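You operate a simulated robot arm through the tools that you are given. There is no shell and no other tool.

You run a simulated robot arm. Do the job below in one go: nothing can be reset, and whatever is moved stays where it is left.

## Task
Test the yellow and the red click wrench on the torque tester.
Fine: one that is over 3 Nm off is stood in the repair tray, a true one goes back in the stand; clear the tester after each. Set down upright: click wrench.

It is judged by the outcome, as a careful person would: the job done as asked, and still so three seconds after it is handed in. It fails if anything else is knocked over, pushed out of place, dropped, spilled or broken.

## Robot
A 6-joint arm with a two-finger gripper on a trunk, on a base that drives. Base frame: it is fixed to the floor where the robot stands at the start and does not move with it; the origin is under the middle of the robot, x ahead of it, y to its left, z up. Units: m, degrees, N and s.
With the tool pointing down near the work surface it reaches from about 0.26 to 0.72 m from the robot's upright axis, wherever it stands. Its first joint turns from -166.0 to 166.0 degrees. Places, roughly: click wrench [-2.25, 1.25, 1]; reject [-2, 1.3, 0.9]; tester button [-2.3, 1.5, 0.9]. Payload 1.57 kg.
Tool frame: the origin (TCP) lies between the finger pads and is the grasp point; the fingertips stand 0.021 m ahead of it; z points along the fingers, y is the line along which they close. The gripper opens to 0.07 m. The gripper's body begins 0.05 m behind the TCP.
Orientation is told as [roll, pitch, yaw] about the base's x, y, z axes, in that order, counted from this pose: with the fingers straight down and closing along the base's y, the tool's x points along the base's -x, its y along +y and its z along -z.

## Interface
- The arm moves only by the tool apply_moves. Its arguments are lists of equal length, an entry for each row: "dp": the shift along the base's x, y, z in mm, a list of three; "delta_rot": the turn, a rotation vector about the base's x, y, z in degrees, a list of three. In form: {"dp": [[dx, dy, dz], ...], "delta_rot": [[wx, wy, wz], ...]}. A call has 1 to 20 rows; each row shifts and turns the commanded pose from where the row before left it. "fingers" is the finger opening in mm, from 0 to 70, set as the call begins (left out, the last holds). Rows are played at 5 a second. More than 0.05 m and 8.6 degrees between two rows, or a gripper value outside its range, and nothing of the call is played. Where a pose cannot be reached the arm comes as near as it can. A force on the tool above 40 N (or 10 N above the force at the start of the call, whichever is more), or a blocked arm, ends the call early, and 0.2 s more pass. Each finger halts on what it meets, pressing with about 30 N; the grip force reading is that of the motor and also rises with nothing between the fingers. The clock runs only during rows and for 0.2 s after the last one: add rows that do not move to give the fingers time. The reply holds the time, the measured pose of the TCP, the force on the tool along the base axes, the opening and the grip force, in the units named above and with some noise, with the torque about the TCP (base axes, N m) and any sound that the robot's microphone picked up.
- Cameras (640 x 400 px; columns grow to the right, rows downward): "scene" is now at [0.0305, 0.142, 1.5086]; the picture's right is [-0.16, -0.99, 0.00], its down [-0.48, 0.08, -0.87] and it looks along [0.86, -0.14, -0.49] (base axes); focal length 281 px, centre (320, 200). "wrist" rides on the gripper at [0.079, 0.004, -0.081] in the tool frame; the picture's right is [-0.05, 1.00, 0.00], its down [-0.67, -0.04, -0.74] and it looks along [-0.74, -0.04, 0.67] (tool axes); focal length 256 px, centre (320, 200). There is no depth. A picture from a camera that has moved, and an enlarged one, comes with that camera's place and axes in the base frame and with its lens.
- snapshot(camera): a new picture of that camera. It takes no simulated time.
- base_move(legs): drives the robot by 1 to 6 legs, each [ahead, left, turn to the left] in m, m and degrees, along the robot's own axes; the way and the turn of a leg run together, so that a leg with both is an arc; at most 1.5 m and 180 degrees a leg. The arm and the cameras ride along, it lands a little off, and it stops where it bumps. It gives what a move gives.
- head_to(pan, tilt): turns the head with the scene camera to pan (to the left, within 155 degrees either way) and tilt (down, from -29 to 69), counted from straight ahead of the robot. It gives what a move gives.
- close_up(camera, box): a new picture of the part [left, top, right, bottom] of that camera's present view, enlarged. It takes no simulated time.
- finish_job(): hands the job in; it is judged then, once.

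Nothing tells you exact positions but the pictures and the camera data. Unless the task says otherwise, let go and move clear before handing in.

The tools are called after "Call:" as name(argument=value, ...) on one line, values as JSON. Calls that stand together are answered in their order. apply_moves: Moves the arm, as the interface text tells. Its arguments: {"type":"object","properties":{"dp":{"type":"array","items":{"type":"array","items":{"type":"number"}}},"delta_rot":{"type":"array","items":{"type":"array","items":{"type":"number"}}},"fingers":{"type":"number"}},"required":["dp","delta_rot"]} The other tools are called the same way: base_move (legs) drives the base; head_to (pan, tilt) turns the head that bears the scene camera; snapshot (camera) takes a picture; close_up (camera, box) takes an enlarged picture of a part of a camera's view; finish_job () hands the job in.

At the start:

```text
t: 0.0
tool_pos: [0.4024, 0.0084, 1.1415]
ee_rot: [0.0, 0.0, 0.1]
wrist_force: [-0.4, -0.2, -0.6]
wrist_torque: [0.0, -0.04, 0.03]
opening: 0.0699
grip_force: 0.1
robot x, y, heading: [-0.0003, -0.0008, -0.1]
head pan, tilt: [-9.1, 29.3]
```

scene: 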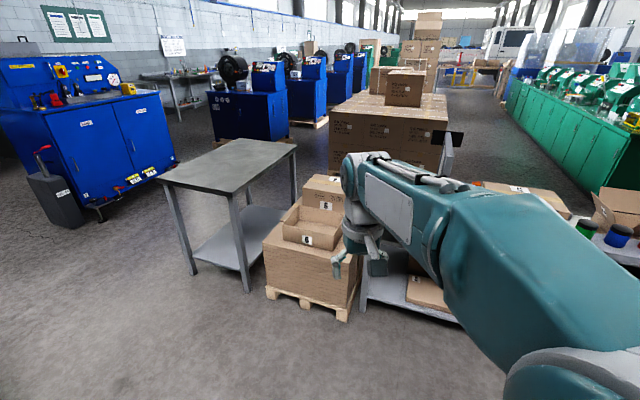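
wrist: 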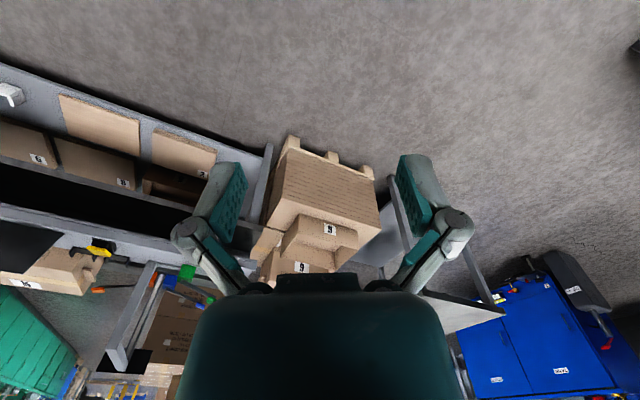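

The scene camera shows a workshop ahead, but the work places lie behind me to the left, around [-2.2, 1.35]. I'll turn the head that way first and look.

Call:
head_to(pan=150, tilt=15)

Call:
snapshot(camera="scene")

```text
t: 2.5
tool_pos: [0.4018, 0.0087, 1.141]
ee_rot: [0.0, -0.2, 0.1]
wrist_force: [1.0, 0.0, -0.1]
wrist_torque: [0.01, 0.02, -0.07]
opening: 0.0701
grip_force: 0.1
robot x, y, heading: [0.0009, 0.0026, 0.0]
head pan, tilt: [150.0, 15.0]
```

```text
taken
camera scene: at [-0.14, 0.2031, 1.5318], right [0.5, 0.87, 0.0], down [0.22, -0.13, -0.97], along [-0.84, 0.48, -0.26], focal length 281 px, centre (320, 200)
```

scene: 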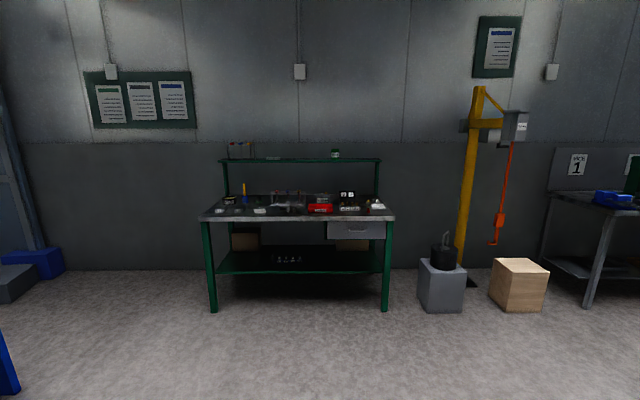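

Call:
close_up(camera="scene", box=[190, 130, 410, 267])

```text
2.91 times, centred on (300, 198) of scene
camera zoom: at [-0.14, 0.2031, 1.5318], right [0.5, 0.87, 0.0], down [0.22, -0.13, -0.97], along [-0.84, 0.48, -0.26], focal length 816 px, centre (378, 204)
```

zoom: 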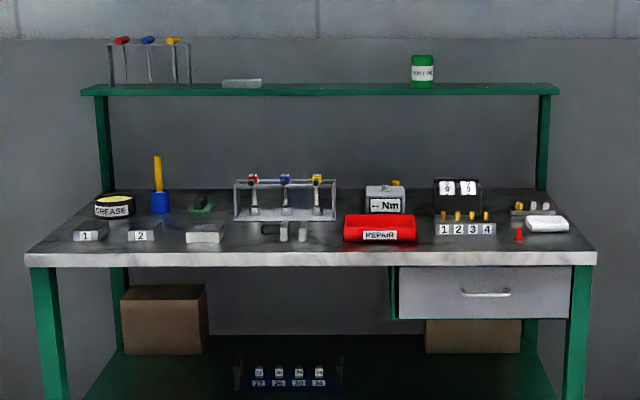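

The green bench along the wall holds the stand with red/blue/yellow wrenches, the "-- Nm" tester and the red REPAIR tray; its front normal is at about 151° heading. I'll turn to face it and drive most of the way, then look again.

Call:
base_move(legs=[[0, 0, 151], [1.3, -0.03, 0]])

Call:
head_to(pan=0, tilt=30)

Call:
snapshot(camera="scene")

Call:
snapshot(camera="wrist")

```text
t: 15.2
tool_pos: [-1.474, 0.8203, 1.1421]
ee_rot: [-0.1, -0.1, 151.5]
wrist_force: [0.4, 0.1, 0.0]
wrist_torque: [0.02, 0.02, -0.02]
opening: 0.07
grip_force: 0.0
robot x, y, heading: [-1.1171, 0.6349, 151.8]
head pan, tilt: [150.0, 15.0]
```

```text
t: 17.5
tool_pos: [-1.4739, 0.8194, 1.142]
ee_rot: [-0.1, -0.1, 151.6]
wrist_force: [0.5, -0.3, 0.9]
wrist_torque: [-0.02, -0.03, 0.01]
opening: 0.07
grip_force: 0.0
robot x, y, heading: [-1.1188, 0.6339, 151.2]
head pan, tilt: [0.0, 30.0]
```

```text
taken
camera scene: at [-1.2182, 0.5165, 1.5075], right [0.48, 0.88, 0.0], down [0.44, -0.24, -0.87], along [-0.76, 0.41, -0.5], focal length 281 px, centre (320, 200)
```

scene: 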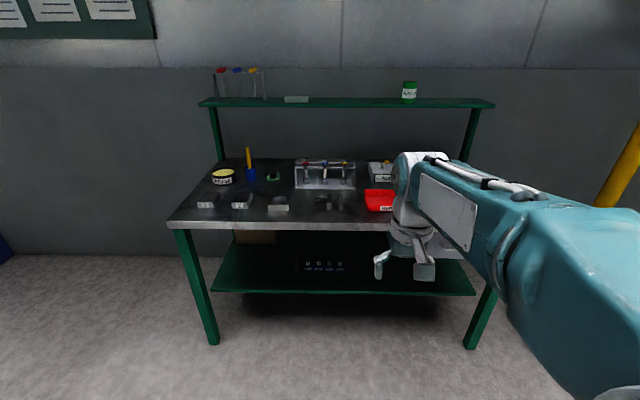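

```text
taken
camera wrist: at [-1.407, 0.7779, 1.2226], right [-0.52, -0.85, 0.0], down [-0.57, 0.35, 0.75], along [-0.64, 0.39, -0.67], focal length 256 px, centre (320, 200)
```

wrist: 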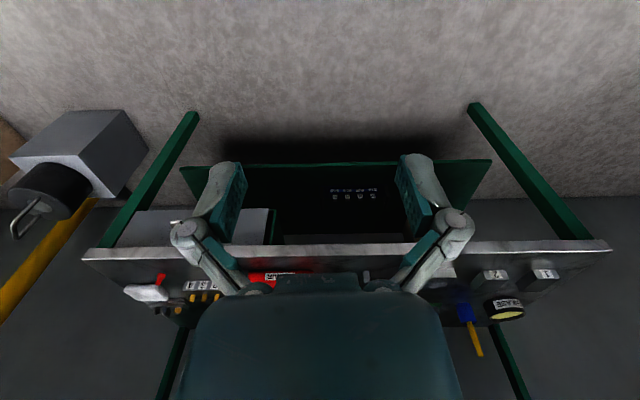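

Call:
close_up(camera="scene", box=[280, 140, 420, 228])

Call:
close_up(camera="scene", box=[200, 60, 360, 160])

Call:
close_up(camera="scene", box=[170, 140, 330, 240])

```text
4.55 times, centred on (350, 184) of scene
camera zoom: at [-1.2182, 0.5165, 1.5075], right [0.48, 0.88, 0.0], down [0.44, -0.24, -0.87], along [-0.76, 0.41, -0.5], focal length 1276 px, centre (184, 273)
```

zoom: 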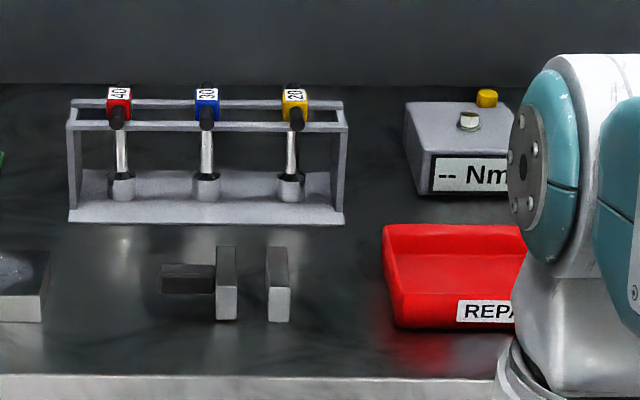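

```text
4.00 times, centred on (280, 110) of scene
camera zoom: at [-1.2182, 0.5165, 1.5075], right [0.48, 0.88, 0.0], down [0.44, -0.24, -0.87], along [-0.76, 0.41, -0.5], focal length 1123 px, centre (480, 560)
```

zoom: 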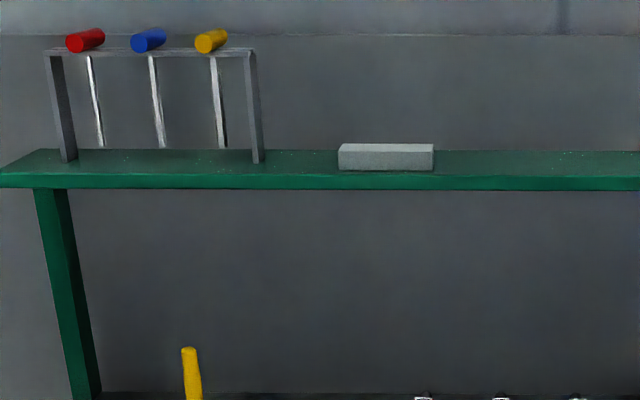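

```text
4.00 times, centred on (250, 190) of scene
camera zoom: at [-1.2182, 0.5165, 1.5075], right [0.48, 0.88, 0.0], down [0.44, -0.24, -0.87], along [-0.76, 0.41, -0.5], focal length 1123 px, centre (600, 240)
```

zoom: 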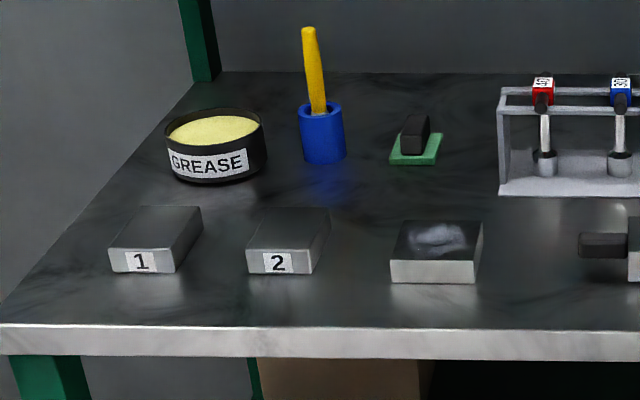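

The wrenches hang in the stand (labels 40 red, 30 blue, 20 yellow), tester to the right with a stud and a yellow button, tray in front of it. I'll check how the robot's own base sits against the bench before going closer.

Call:
head_to(pan=0, tilt=69)

Call:
snapshot(camera="scene")

```text
t: 18.6
tool_pos: [-1.4732, 0.82, 1.1432]
ee_rot: [-0.2, -0.1, 151.6]
wrist_force: [-0.9, -0.3, -0.4]
wrist_torque: [0.02, -0.02, -0.03]
opening: 0.07
grip_force: 0.1
robot x, y, heading: [-1.1161, 0.6376, 151.7]
head pan, tilt: [0.0, 68.8]
```

```text
taken
camera scene: at [-1.1878, 0.5001, 1.4561], right [0.48, 0.88, 0.0], down [0.82, -0.44, -0.36], along [-0.32, 0.17, -0.93], focal length 281 px, centre (320, 200)
```

scene: 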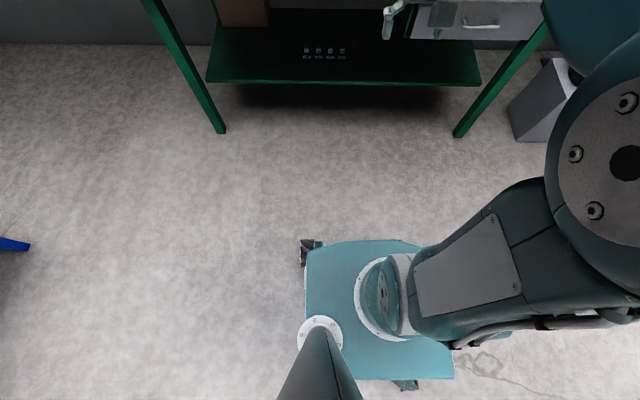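

The base deck reaches only some 0.15–0.2 m ahead of the axis and the lower shelf is set back, so I can drive close. I'll advance 0.7 m and look again.

Call:
base_move(legs=[[0.7, 0, 0]])

Call:
snapshot(camera="scene")

Call:
snapshot(camera="wrist")

```text
t: 22.4
tool_pos: [-2.0864, 1.1536, 1.1437]
ee_rot: [0.0, -0.1, 151.7]
wrist_force: [0.0, -0.1, 0.1]
wrist_torque: [0.0, -0.03, -0.01]
opening: 0.0702
grip_force: 0.0
robot x, y, heading: [-1.7287, 0.9647, 151.4]
head pan, tilt: [0.0, 68.8]
```

```text
taken
camera scene: at [-1.8015, 0.8325, 1.4561], right [0.48, 0.88, 0.0], down [0.82, -0.44, -0.36], along [-0.32, 0.17, -0.93], focal length 281 px, centre (320, 200)
```

scene: 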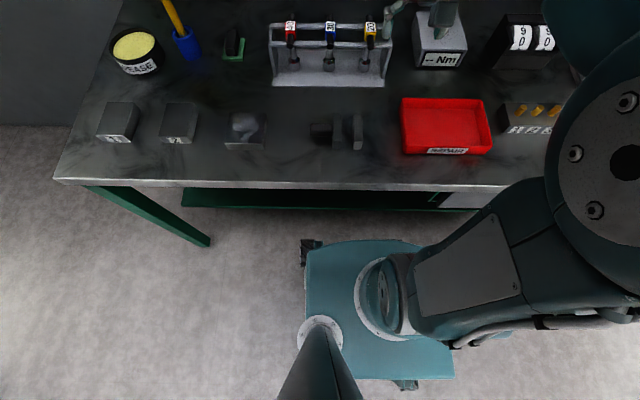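

```text
taken
camera wrist: at [-2.0208, 1.1102, 1.2226], right [-0.52, -0.85, 0.0], down [-0.57, 0.35, 0.75], along [-0.64, 0.39, -0.67], focal length 256 px, centre (320, 200)
```

wrist: 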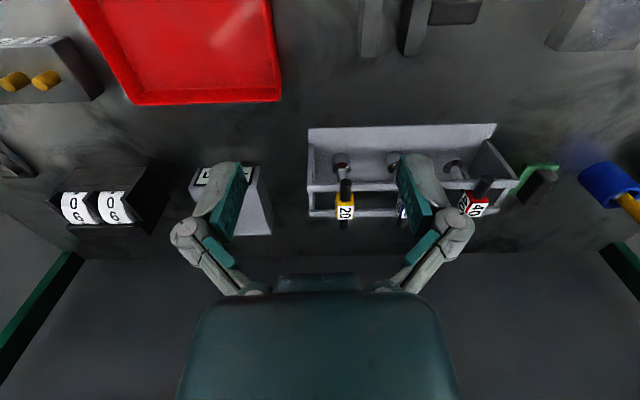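

Call:
base_move(legs=[[0.06, 0, 0]])

Call:
head_to(pan=0, tilt=42)

Call:
snapshot(camera="scene")

Call:
close_up(camera="wrist", box=[280, 80, 520, 230])

Call:
close_up(camera="wrist", box=[40, 100, 280, 250])

```text
t: 23.4
tool_pos: [-2.1408, 1.1819, 1.1423]
ee_rot: [0.0, -0.2, 151.6]
wrist_force: [0.1, 0.2, -0.9]
wrist_torque: [-0.01, -0.01, -0.01]
opening: 0.0699
grip_force: 0.0
robot x, y, heading: [-1.7806, 0.9956, 151.5]
head pan, tilt: [0.0, 68.8]
```

```text
t: 24.3
tool_pos: [-2.141, 1.1812, 1.1421]
ee_rot: [-0.1, -0.1, 151.8]
wrist_force: [-0.6, 0.3, 0.7]
wrist_torque: [-0.02, 0.0, -0.01]
opening: 0.07
grip_force: 0.1
robot x, y, heading: [-1.7794, 0.9965, 151.3]
head pan, tilt: [0.0, 42.0]
```

```text
taken
camera scene: at [-1.8788, 0.8743, 1.4891], right [0.48, 0.88, 0.0], down [0.59, -0.32, -0.74], along [-0.65, 0.35, -0.67], focal length 281 px, centre (320, 200)
```

scene: 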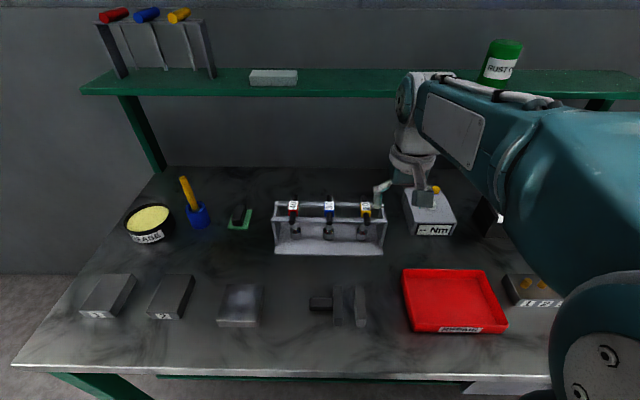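

```text
2.67 times, centred on (400, 155) of wrist
camera zoom: at [-2.0737, 1.139, 1.2226], right [-0.52, -0.85, 0.0], down [-0.57, 0.35, 0.75], along [-0.64, 0.39, -0.67], focal length 683 px, centre (107, 320)
```

zoom: 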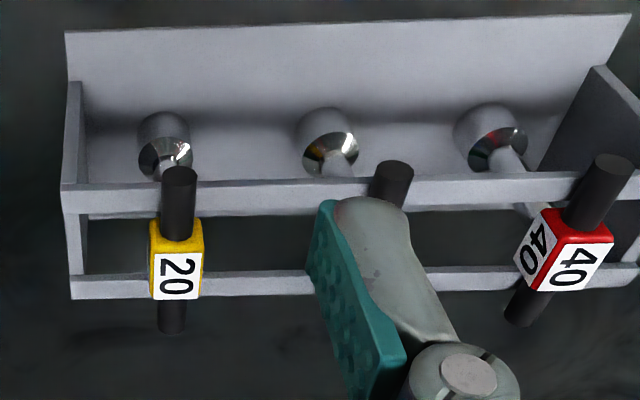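

```text
2.67 times, centred on (160, 175) of wrist
camera zoom: at [-2.0737, 1.139, 1.2226], right [-0.52, -0.85, 0.0], down [-0.57, 0.35, 0.75], along [-0.64, 0.39, -0.67], focal length 683 px, centre (747, 267)
```

zoom: 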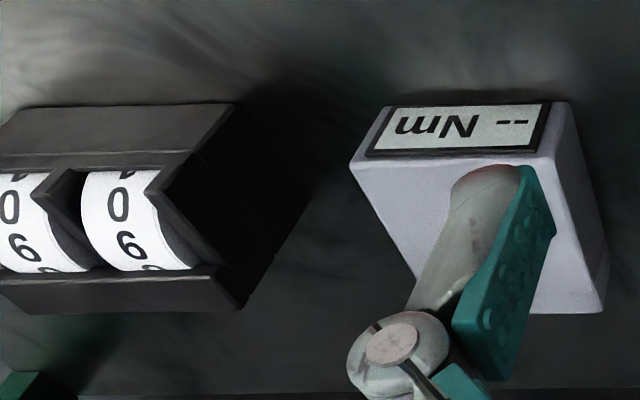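

Call:
close_up(camera="scene", box=[260, 180, 400, 268])

Call:
close_up(camera="scene", box=[360, 150, 500, 238])

Call:
close_up(camera="scene", box=[300, 250, 520, 388])

```text
4.55 times, centred on (330, 224) of scene
camera zoom: at [-1.8788, 0.8743, 1.4891], right [0.48, 0.88, 0.0], down [0.59, -0.32, -0.74], along [-0.65, 0.35, -0.67], focal length 1276 px, centre (274, 91)
```

zoom: 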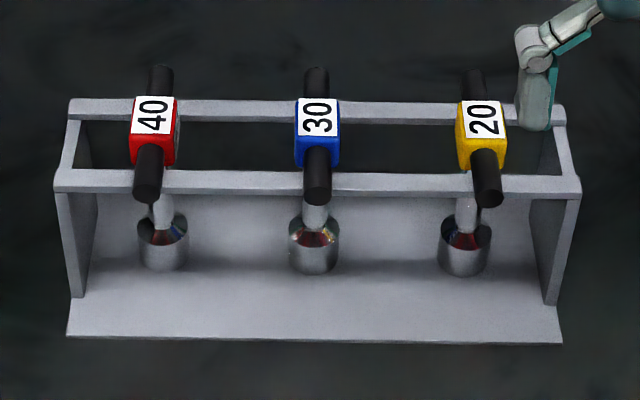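

```text
4.55 times, centred on (430, 194) of scene
camera zoom: at [-1.8788, 0.8743, 1.4891], right [0.48, 0.88, 0.0], down [0.59, -0.32, -0.74], along [-0.65, 0.35, -0.67], focal length 1276 px, centre (-180, 227)
```

zoom: 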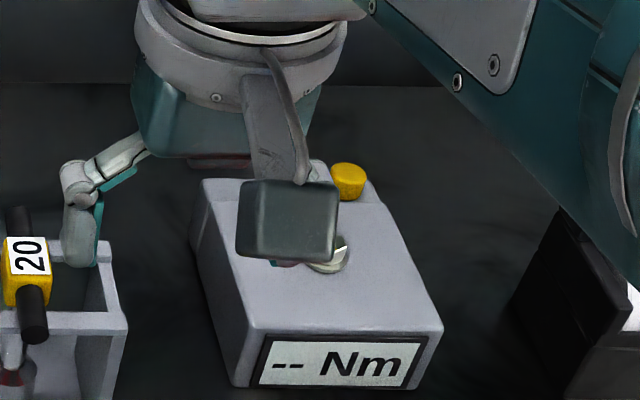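

```text
2.90 times, centred on (410, 319) of scene
camera zoom: at [-1.8788, 0.8743, 1.4891], right [0.48, 0.88, 0.0], down [0.59, -0.32, -0.74], along [-0.65, 0.35, -0.67], focal length 814 px, centre (59, -145)
```

zoom: 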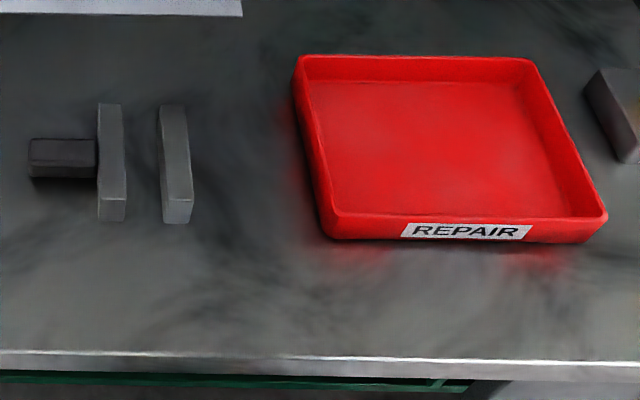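

The yellow (20) and red (40) wrenches stand on their sockets with T-bars over two rails; the head cubes (~26 mm) are at z≈0.974 and give a good grasp closing sideways. I'll move above the yellow one, which also uncovers the tester for a look.

Call:
apply_moves(dp=[[-37, 13, 0], [-38, 13, 0], [-37, 13, 0], [-38, 13, 0], [0, 0, 0]], delta_rot=[[0, 0, 0], [0, 0, 0], [0, 0, 0], [0, 0, 0], [0, 0, 0]], fingers=60)

Call:
snapshot(camera="scene")

Call:
snapshot(camera="wrist")

Call:
close_up(camera="scene", box=[360, 160, 500, 248])

Call:
close_up(camera="scene", box=[260, 180, 400, 268])

```text
t: 25.5
tool_pos: [-2.2905, 1.2328, 1.1421]
ee_rot: [-0.2, 0.0, 151.5]
wrist_force: [-0.3, -0.2, -0.3]
wrist_torque: [-0.05, -0.07, -0.02]
opening: 0.0599
grip_force: 0.0
robot x, y, heading: [-1.7822, 0.9971, 151.8]
head pan, tilt: [0.0, 42.0]
```

```text
taken
camera scene: at [-1.8798, 0.8746, 1.4892], right [0.48, 0.88, 0.0], down [0.59, -0.32, -0.74], along [-0.65, 0.35, -0.67], focal length 281 px, centre (320, 200)
```

scene: 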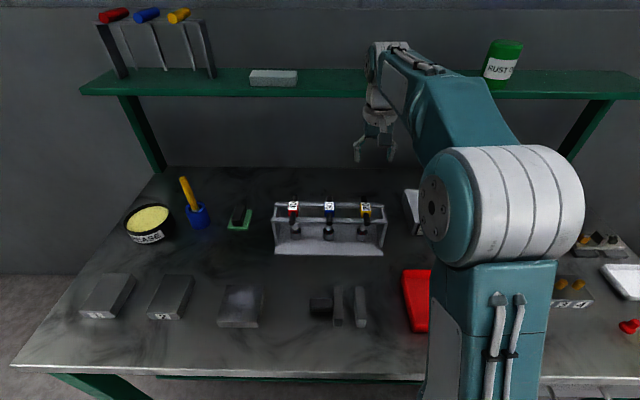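

```text
taken
camera wrist: at [-2.2241, 1.1912, 1.2228], right [-0.52, -0.85, 0.0], down [-0.57, 0.35, 0.75], along [-0.64, 0.39, -0.67], focal length 256 px, centre (320, 200)
```

wrist: 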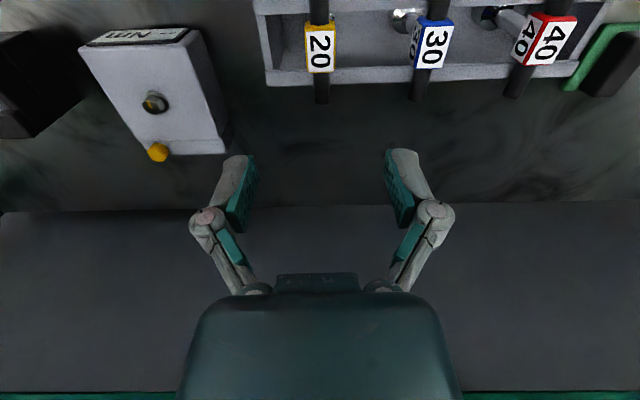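

```text
4.55 times, centred on (430, 204) of scene
camera zoom: at [-1.8798, 0.8746, 1.4892], right [0.48, 0.88, 0.0], down [0.59, -0.32, -0.74], along [-0.65, 0.35, -0.67], focal length 1276 px, centre (-180, 182)
```

zoom: 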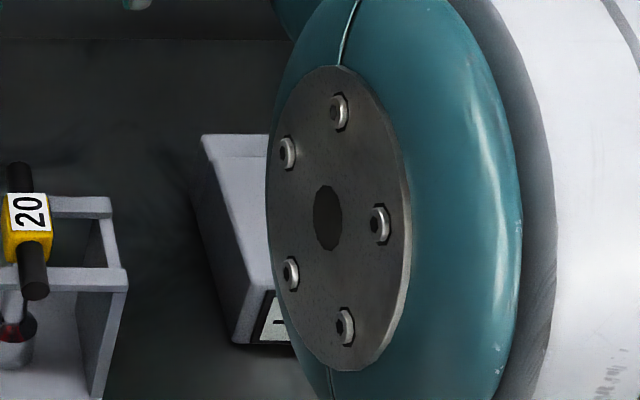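

```text
4.55 times, centred on (330, 224) of scene
camera zoom: at [-1.8798, 0.8746, 1.4892], right [0.48, 0.88, 0.0], down [0.59, -0.32, -0.74], along [-0.65, 0.35, -0.67], focal length 1276 px, centre (274, 91)
```

zoom: 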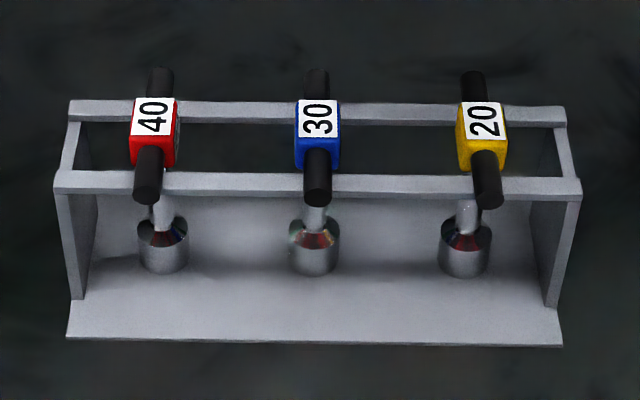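

The TCP now stands over the yellow head (label center computed at about [-2.288, 1.230]); the tester stud is near [-2.252, 1.446], z≈0.92. I'll first hover by the tester for a closer look at its stud.

Call:
apply_moves(dp=[[24, 34, 0], [24, 34, 0], [24, 34, 0], [24, 34, 0], [24, 34, 0], [0, 0, 0]], delta_rot=[[0, 0, 0], [0, 0, 0], [0, 0, 0], [0, 0, 0], [0, 0, 0], [0, 0, 0]])

Call:
snapshot(camera="wrist")

Call:
close_up(camera="wrist", box=[230, 0, 410, 112])

Call:
snapshot(camera="scene")

```text
t: 26.9
tool_pos: [-2.1699, 1.4036, 1.1425]
ee_rot: [-0.1, 0.0, 151.7]
wrist_force: [-0.3, 0.6, 0.3]
wrist_torque: [0.0, -0.04, 0.01]
opening: 0.06
grip_force: 0.0
robot x, y, heading: [-1.782, 0.9986, 151.6]
head pan, tilt: [0.0, 42.0]
```

```text
taken
camera wrist: at [-2.1025, 1.3625, 1.2223], right [-0.52, -0.85, 0.0], down [-0.57, 0.35, 0.75], along [-0.64, 0.39, -0.67], focal length 256 px, centre (320, 200)
```

wrist: 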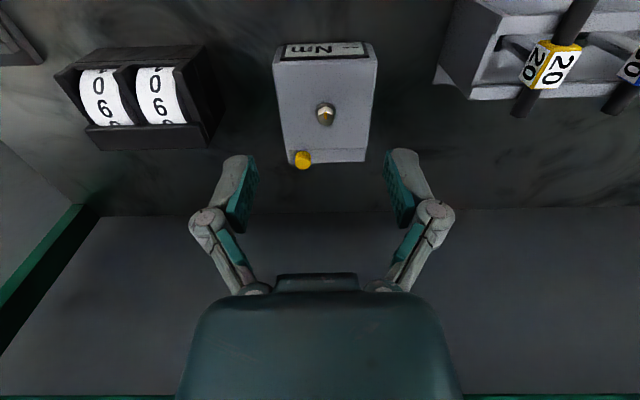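

```text
3.56 times, centred on (320, 56) of wrist
camera zoom: at [-2.1025, 1.3625, 1.2223], right [-0.52, -0.85, 0.0], down [-0.57, 0.35, 0.75], along [-0.64, 0.39, -0.67], focal length 910 px, centre (320, 712)
```

zoom: 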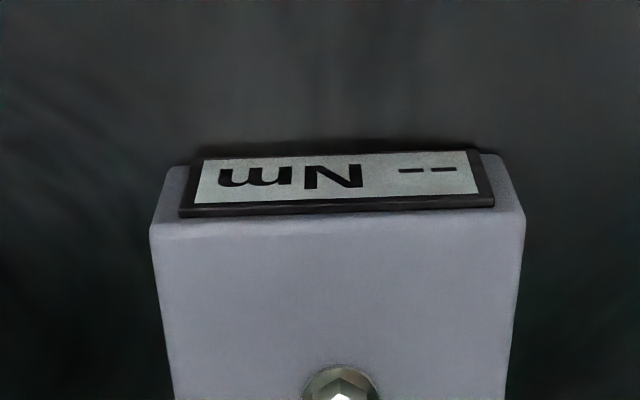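

```text
taken
camera scene: at [-1.879, 0.8756, 1.4893], right [0.48, 0.88, 0.0], down [0.59, -0.32, -0.74], along [-0.65, 0.35, -0.67], focal length 281 px, centre (320, 200)
```

scene: 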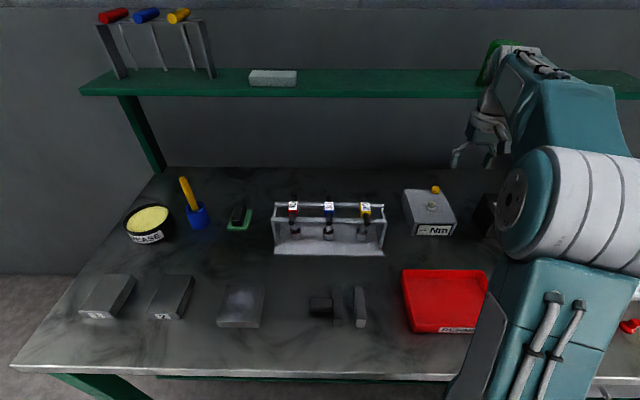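

Call:
close_up(camera="wrist", box=[260, 70, 388, 180])

Call:
close_up(camera="scene", box=[390, 175, 470, 240])

Call:
close_up(camera="scene", box=[270, 190, 390, 260])

```text
3.64 times, centred on (324, 125) of wrist
camera zoom: at [-2.1025, 1.3625, 1.2223], right [-0.52, -0.85, 0.0], down [-0.57, 0.35, 0.75], along [-0.64, 0.39, -0.67], focal length 931 px, centre (306, 473)
```

zoom: 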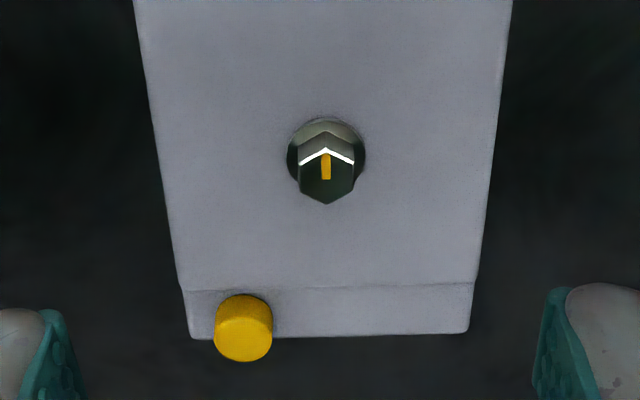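

```text
6.15 times, centred on (430, 208) of scene
camera zoom: at [-1.879, 0.8756, 1.4893], right [0.48, 0.88, 0.0], down [0.59, -0.32, -0.74], along [-0.65, 0.35, -0.67], focal length 1727 px, centre (-357, 154)
```

zoom: 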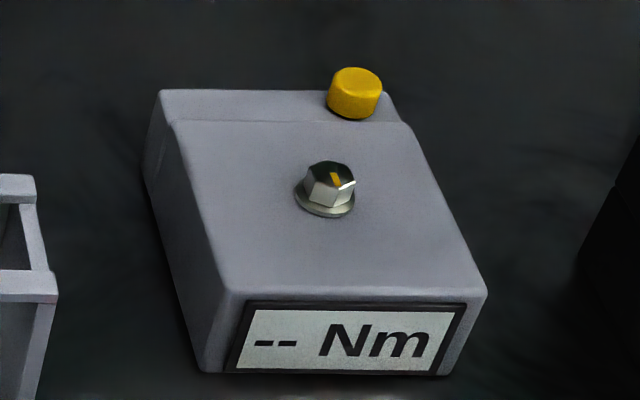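

```text
5.33 times, centred on (330, 225) of scene
camera zoom: at [-1.879, 0.8756, 1.4893], right [0.48, 0.88, 0.0], down [0.59, -0.32, -0.74], along [-0.65, 0.35, -0.67], focal length 1497 px, centre (267, 67)
```

zoom: 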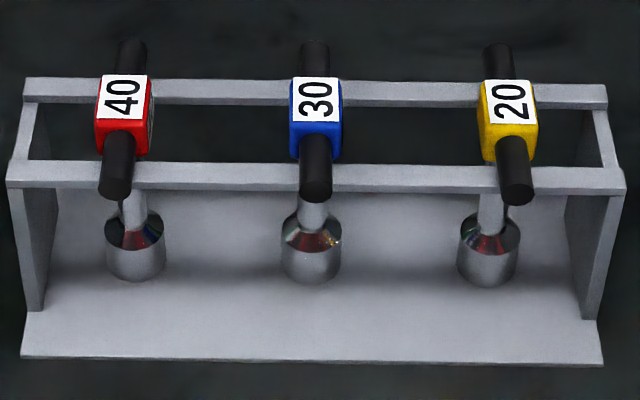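

The tester has a hex stud with a pointer, display "-- Nm", and a yellow button at its back; stud ≈ [-2.256, 1.447], top z≈0.925. Now I go back over the yellow wrench and descend to its head cube.

Call:
apply_moves(dp=[[-24, -34.5, 0], [-24, -34.5, 0], [-24, -34.5, 0], [-24, -34.5, 0], [-23, -34.5, 0], [0, 0, -40], [0, 0, -40], [0, 0, -30], [0, 0, 0]], delta_rot=[[0, 0, 0], [0, 0, 0], [0, 0, 0], [0, 0, 0], [0, 0, 0], [0, 0, 0], [0, 0, 0], [0, 0, 0], [0, 0, 0]])

Call:
snapshot(camera="wrist")

Call:
close_up(camera="scene", box=[260, 150, 420, 250])

```text
t: 28.9
tool_pos: [-2.2906, 1.2312, 1.0316]
ee_rot: [-0.1, -0.1, 151.5]
wrist_force: [-0.4, 0.3, 0.3]
wrist_torque: [0.01, 0.01, -0.01]
opening: 0.0599
grip_force: 0.1
robot x, y, heading: [-1.7827, 0.9985, 151.6]
head pan, tilt: [0.0, 42.0]
```

```text
taken
camera wrist: at [-2.2231, 1.1883, 1.1116], right [-0.52, -0.85, 0.0], down [-0.57, 0.35, 0.75], along [-0.64, 0.39, -0.67], focal length 256 px, centre (320, 200)
```

wrist: 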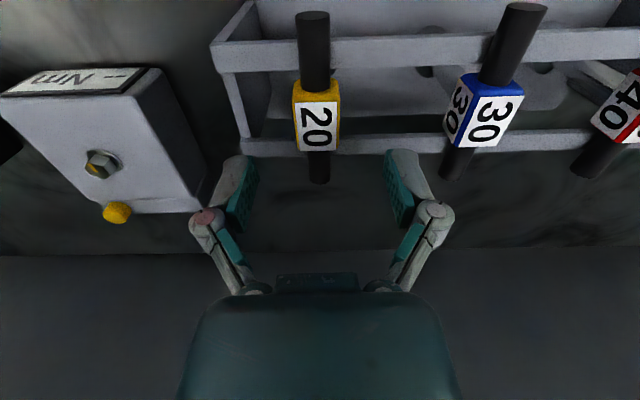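

```text
4.00 times, centred on (340, 200) of scene
camera zoom: at [-1.8797, 0.8747, 1.4892], right [0.48, 0.88, 0.0], down [0.59, -0.32, -0.74], along [-0.65, 0.35, -0.67], focal length 1123 px, centre (240, 200)
```

zoom: 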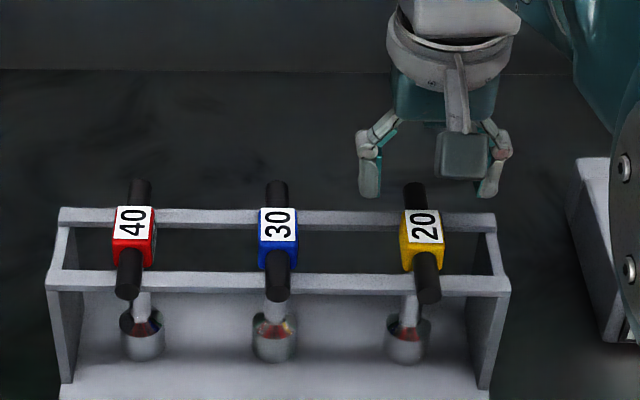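

Call:
apply_moves(dp=[[1, 0, -30], [1, 0, -24], [0, 0, 0]], delta_rot=[[0, 0, 0], [0, 0, 0], [0, 0, 0]])

Call:
snapshot(camera="wrist")

Call:
close_up(camera="scene", box=[300, 150, 430, 250])

```text
t: 29.7
tool_pos: [-2.2877, 1.2308, 0.9774]
ee_rot: [0.0, -0.2, 151.6]
wrist_force: [0.2, -0.8, 0.1]
wrist_torque: [-0.02, 0.0, 0.0]
opening: 0.0601
grip_force: 0.1
robot x, y, heading: [-1.7832, 0.9991, 151.4]
head pan, tilt: [0.0, 42.0]
```

```text
taken
camera wrist: at [-2.2205, 1.1882, 1.0577], right [-0.52, -0.85, 0.0], down [-0.57, 0.35, 0.75], along [-0.64, 0.39, -0.67], focal length 256 px, centre (320, 200)
```

wrist: 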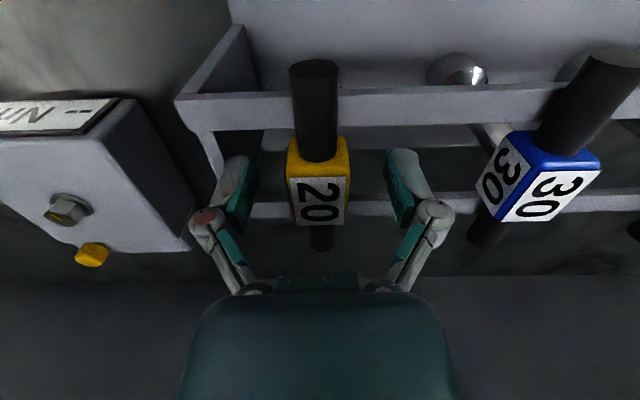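

```text
4.00 times, centred on (365, 200) of scene
camera zoom: at [-1.8797, 0.8746, 1.4892], right [0.48, 0.88, 0.0], down [0.59, -0.32, -0.74], along [-0.65, 0.35, -0.67], focal length 1123 px, centre (140, 200)
```

zoom: 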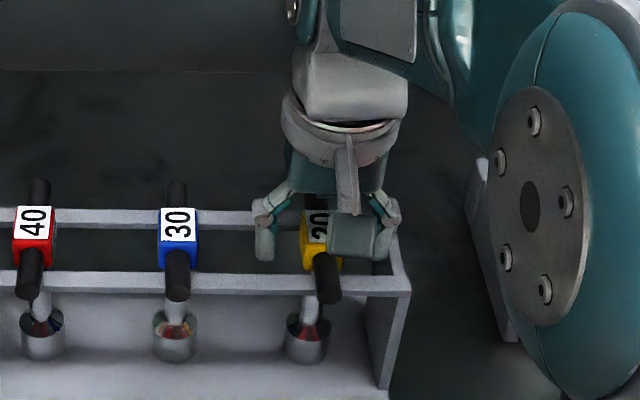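

Fingers straddle the yellow head cleanly. Closing.

Call:
apply_moves(dp=[[0, 0, 0], [0, 0, 0], [0, 0, 0], [0, 0, 0]], delta_rot=[[0, 0, 0], [0, 0, 0], [0, 0, 0], [0, 0, 0]], fingers=10)

Call:
snapshot(camera="wrist")

Call:
close_up(camera="scene", box=[300, 150, 430, 250])

```text
t: 30.7
tool_pos: [-2.2874, 1.2323, 0.9783]
ee_rot: [0.0, -0.3, 151.5]
wrist_force: [-1.8, 1.8, 19.5]
wrist_torque: [-0.1, -0.21, -0.06]
opening: 0.0256
grip_force: 29.8
robot x, y, heading: [-1.7851, 0.9982, 151.5]
head pan, tilt: [0.0, 42.0]
```

```text
taken
camera wrist: at [-2.2204, 1.1885, 1.0588], right [-0.52, -0.85, 0.0], down [-0.57, 0.35, 0.75], along [-0.64, 0.39, -0.66], focal length 256 px, centre (320, 200)
```

wrist: 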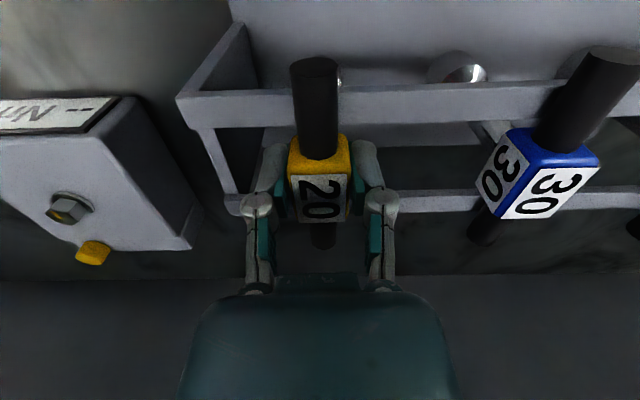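

```text
4.00 times, centred on (365, 200) of scene
camera zoom: at [-1.8784, 0.8744, 1.4893], right [0.48, 0.88, 0.0], down [0.59, -0.32, -0.74], along [-0.65, 0.35, -0.67], focal length 1123 px, centre (140, 200)
```

zoom: 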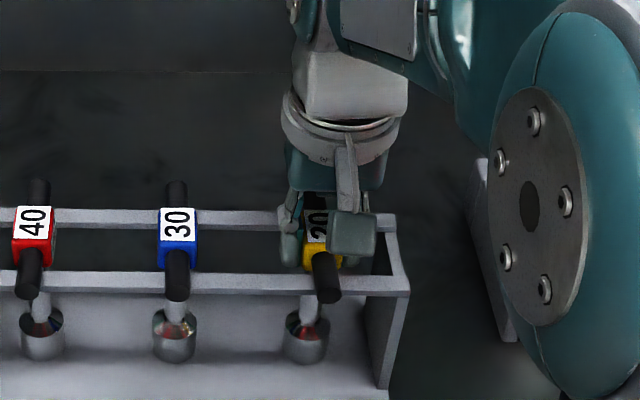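

Gripped (25.6 mm). Lifting straight up, a little first.

Call:
apply_moves(dp=[[0, 0, 5], [0, 0, 10], [0, 0, 10], [0, 0, 0]], delta_rot=[[0, 0, 0], [0, 0, 0], [0, 0, 0], [0, 0, 0]])

Call:
close_up(camera="scene", box=[300, 150, 430, 250])

```text
t: 31.7
tool_pos: [-2.2886, 1.2302, 1.0022]
ee_rot: [-0.1, 0.0, 151.6]
wrist_force: [0.2, 0.2, -3.4]
wrist_torque: [0.0, -0.02, 0.0]
opening: 0.0256
grip_force: 29.6
robot x, y, heading: [-1.7824, 0.9977, 151.7]
head pan, tilt: [0.0, 42.0]
```

```text
4.00 times, centred on (365, 200) of scene
camera zoom: at [-1.88, 0.8746, 1.4891], right [0.48, 0.88, 0.0], down [0.59, -0.32, -0.74], along [-0.65, 0.35, -0.67], focal length 1123 px, centre (140, 200)
```

zoom: 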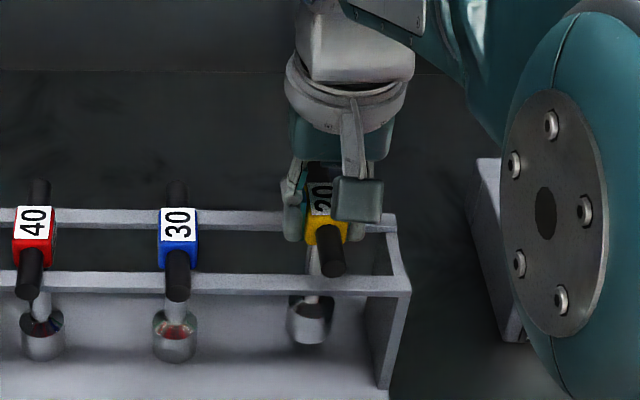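

Call:
apply_moves(dp=[[0, 0, 15], [0, 0, 15], [0, 0, 15], [0, 0, 0]], delta_rot=[[0, 0, 0], [0, 0, 0], [0, 0, 0], [0, 0, 0]])

Call:
close_up(camera="scene", box=[300, 150, 430, 250])

Call:
snapshot(camera="wrist")

```text
t: 32.7
tool_pos: [-2.2889, 1.2315, 1.0475]
ee_rot: [-0.1, 0.0, 151.7]
wrist_force: [-0.8, 0.2, -3.4]
wrist_torque: [0.0, 0.0, 0.04]
opening: 0.0257
grip_force: 29.9
robot x, y, heading: [-1.7832, 0.9973, 151.6]
head pan, tilt: [0.0, 42.0]
```

```text
4.00 times, centred on (365, 200) of scene
camera zoom: at [-1.8799, 0.8747, 1.4892], right [0.48, 0.88, 0.0], down [0.59, -0.32, -0.74], along [-0.65, 0.35, -0.67], focal length 1123 px, centre (140, 200)
```

zoom: 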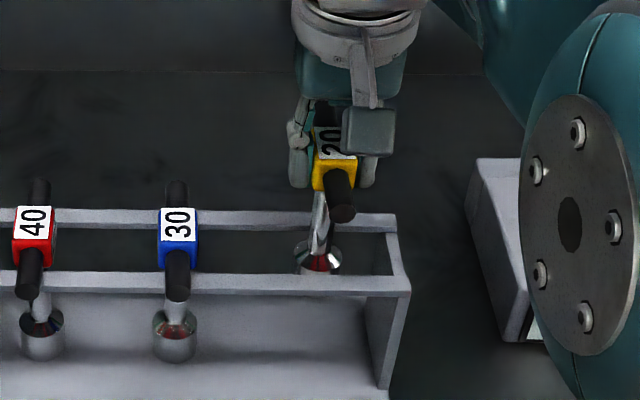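

```text
taken
camera wrist: at [-2.2216, 1.1883, 1.1285], right [-0.52, -0.85, 0.0], down [-0.57, 0.35, 0.75], along [-0.64, 0.39, -0.67], focal length 256 px, centre (320, 200)
```

wrist: 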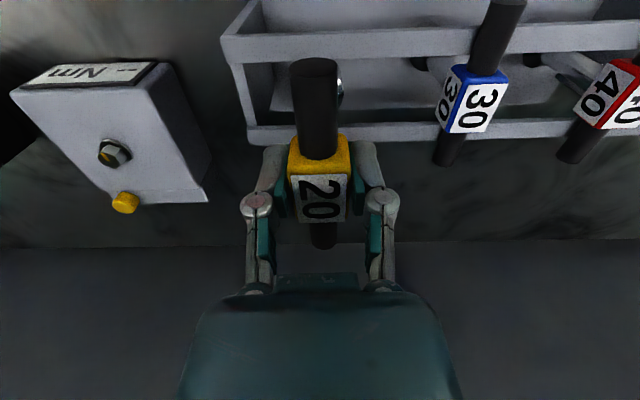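

Call:
apply_moves(dp=[[0, 0, 25], [0, 0, 25], [0, 0, 25], [8, 45, 0], [8, 45, 0], [8, 45, 0], [8, 45, 0], [1, 35, 0], [0, 0, 0]], delta_rot=[[0, 0, 0], [0, 0, 0], [0, 0, 0], [0, 0, 0], [0, 0, 0], [0, 0, 0], [0, 0, 0], [0, 0, 0], [0, 0, 0]])

Call:
close_up(camera="scene", box=[380, 140, 500, 240])

Call:
snapshot(camera="wrist")

Call:
snapshot(camera="scene")

```text
t: 34.7
tool_pos: [-2.2539, 1.4474, 1.1239]
ee_rot: [-0.1, 0.0, 151.7]
wrist_force: [0.4, -0.2, -2.5]
wrist_torque: [0.0, 0.01, 0.03]
opening: 0.0254
grip_force: 29.7
robot x, y, heading: [-1.7851, 1.0003, 151.4]
head pan, tilt: [0.0, 42.0]
```

```text
4.00 times, centred on (440, 190) of scene
camera zoom: at [-1.8797, 0.876, 1.4893], right [0.48, 0.88, 0.0], down [0.59, -0.32, -0.74], along [-0.65, 0.35, -0.67], focal length 1123 px, centre (-160, 240)
```

zoom: 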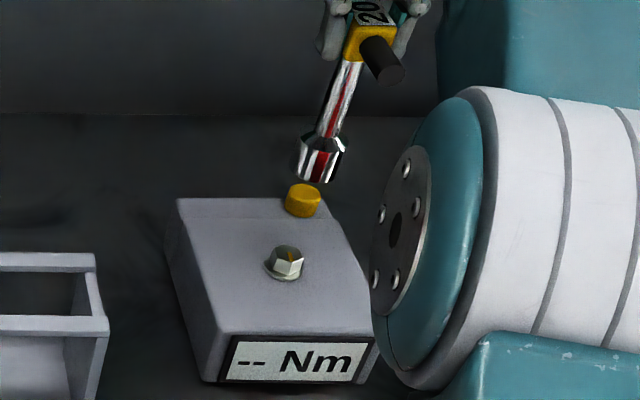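

```text
taken
camera wrist: at [-2.187, 1.4051, 1.2039], right [-0.52, -0.85, 0.0], down [-0.57, 0.35, 0.75], along [-0.64, 0.39, -0.67], focal length 256 px, centre (320, 200)
```

wrist: 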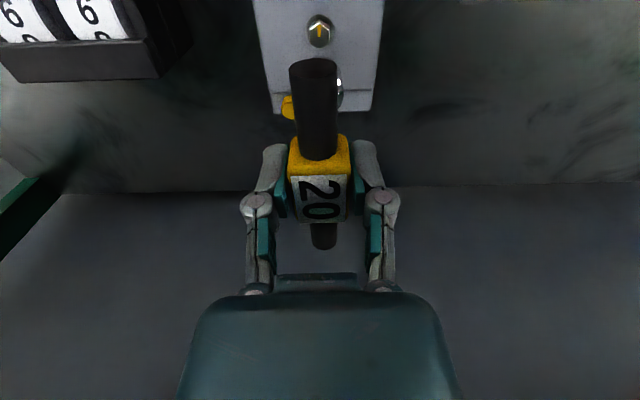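

```text
taken
camera scene: at [-1.8797, 0.876, 1.4893], right [0.48, 0.88, 0.0], down [0.59, -0.32, -0.74], along [-0.65, 0.35, -0.67], focal length 281 px, centre (320, 200)
```

scene: 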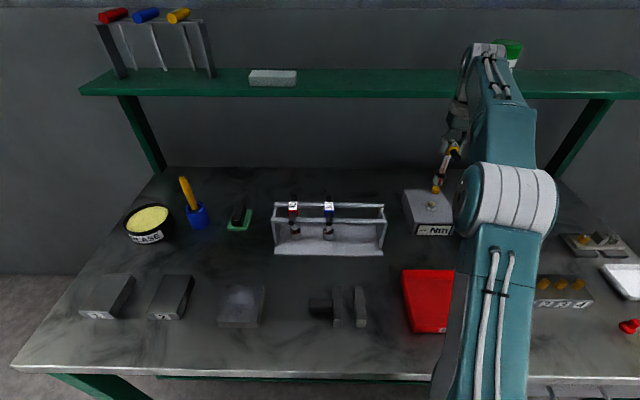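

Call:
close_up(camera="wrist", box=[270, 0, 370, 62])

Call:
close_up(camera="scene", box=[410, 140, 470, 220])

```text
6.40 times, centred on (320, 31) of wrist
camera zoom: at [-2.187, 1.4051, 1.2039], right [-0.52, -0.85, 0.0], down [-0.57, 0.35, 0.75], along [-0.64, 0.39, -0.67], focal length 1638 px, centre (320, 1282)
```

zoom: 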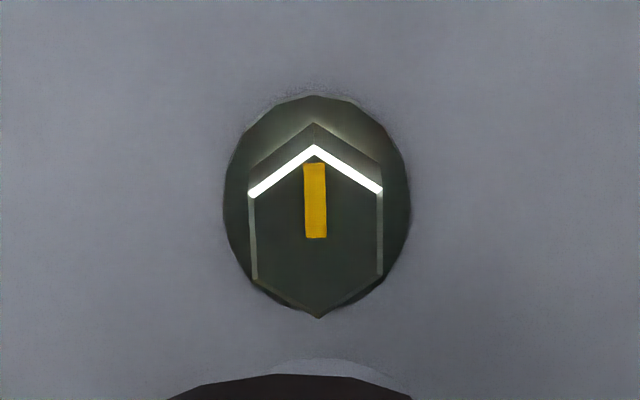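

```text
5.00 times, centred on (440, 180) of scene
camera zoom: at [-1.8797, 0.876, 1.4893], right [0.48, 0.88, 0.0], down [0.59, -0.32, -0.74], along [-0.65, 0.35, -0.67], focal length 1403 px, centre (-280, 300)
```

zoom: 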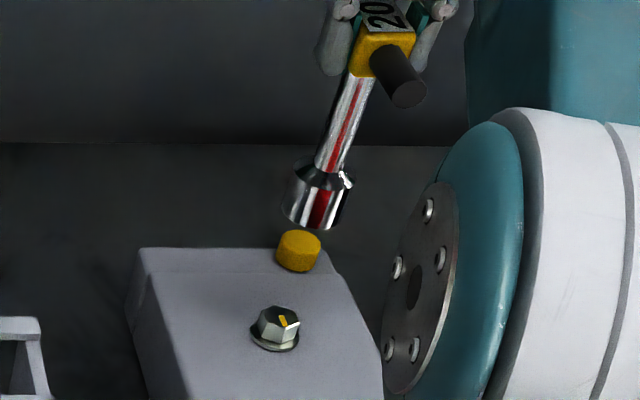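

The wrench hangs straight; the stud's hex (20 mm across flats) lies ~2.5 mm nearer to me than the tool axis and is yaw-aligned. I correct and lower to just above the stud.

Call:
apply_moves(dp=[[2.5, -0.7, -20], [0, 0, -20], [0, 0, -20], [0, 0, 0]], delta_rot=[[0, 0, 0], [0, 0, 0], [0, 0, 0], [0, 0, 0]])

Call:
close_up(camera="scene", box=[390, 150, 470, 240])

Call:
snapshot(camera="wrist")

```text
t: 35.7
tool_pos: [-2.2514, 1.4462, 1.0625]
ee_rot: [-0.1, -0.1, 151.6]
wrist_force: [0.1, 0.1, -3.5]
wrist_torque: [-0.04, 0.01, 0.0]
opening: 0.0257
grip_force: 30.1
robot x, y, heading: [-1.7836, 0.9965, 151.5]
head pan, tilt: [0.0, 42.0]
```

```text
4.44 times, centred on (430, 195) of scene
camera zoom: at [-1.8796, 0.876, 1.4893], right [0.48, 0.88, 0.0], down [0.59, -0.32, -0.74], along [-0.65, 0.35, -0.67], focal length 1247 px, centre (-169, 222)
```

zoom: 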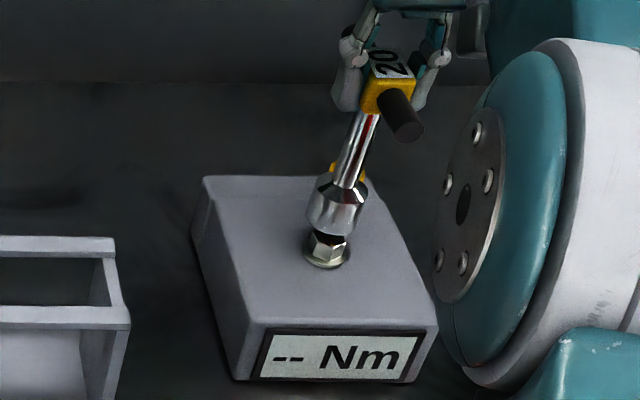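

```text
taken
camera wrist: at [-2.185, 1.4037, 1.1433], right [-0.52, -0.85, 0.0], down [-0.57, 0.35, 0.75], along [-0.64, 0.39, -0.67], focal length 256 px, centre (320, 200)
```

wrist: 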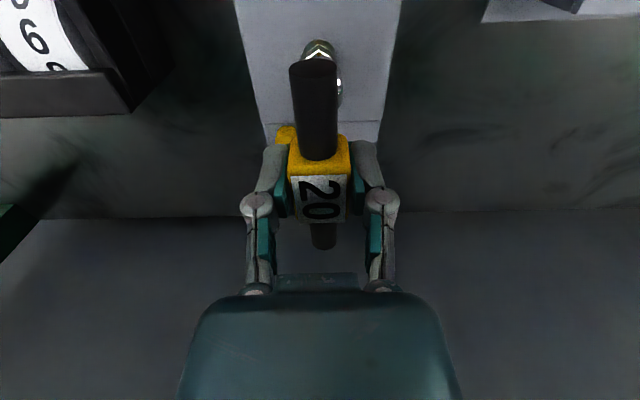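

Call:
close_up(camera="scene", box=[412, 160, 452, 215])

Call:
close_up(camera="wrist", box=[280, 20, 360, 100])

```text
7.27 times, centred on (432, 188) of scene
camera zoom: at [-1.8796, 0.876, 1.4893], right [0.48, 0.88, 0.0], down [0.59, -0.32, -0.74], along [-0.65, 0.35, -0.67], focal length 2041 px, centre (-494, 291)
```

zoom: 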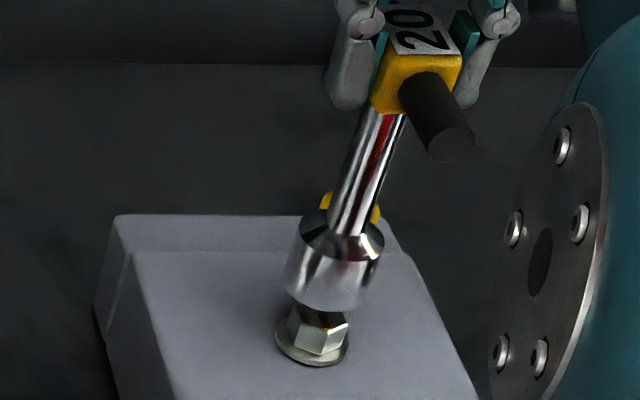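

```text
5.00 times, centred on (320, 60) of wrist
camera zoom: at [-2.185, 1.4037, 1.1433], right [-0.52, -0.85, 0.0], down [-0.57, 0.35, 0.75], along [-0.64, 0.39, -0.67], focal length 1280 px, centre (320, 900)
```

zoom: 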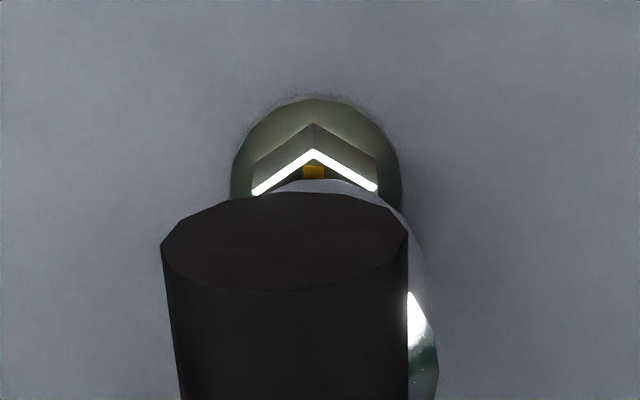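

Socket and stud are aligned within about 1 mm. Lowering slowly onto the stud.

Call:
apply_moves(dp=[[-0.5, 0.3, -5], [0, 0, -4], [0, 0, -3], [0, 0, -3], [0, 0, -3], [0, 0, 0]], delta_rot=[[0, 0, 0], [0, 0, 0], [0, 0, 0], [0, 0, 0], [0, 0, 0], [0, 0, 0]])

Call:
close_up(camera="scene", box=[392, 160, 472, 240])

```text
t: 37.1
tool_pos: [-2.2531, 1.4466, 1.0465]
ee_rot: [-0.1, -0.3, 151.8]
wrist_force: [-2.5, 2.8, 16.8]
wrist_torque: [0.08, 0.19, 0.01]
opening: 0.0253
grip_force: 30.2
robot x, y, heading: [-1.7874, 0.9992, 151.6]
head pan, tilt: [0.0, 42.0]
```

```text
5.00 times, centred on (432, 200) of scene
camera zoom: at [-1.8785, 0.8752, 1.4894], right [0.48, 0.88, 0.0], down [0.59, -0.32, -0.74], along [-0.65, 0.35, -0.67], focal length 1403 px, centre (-240, 200)
```

zoom: 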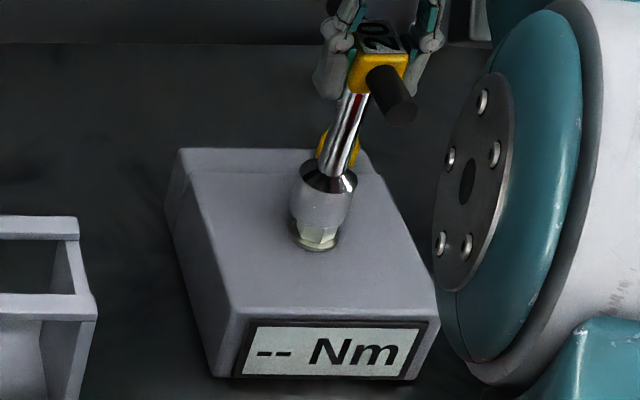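

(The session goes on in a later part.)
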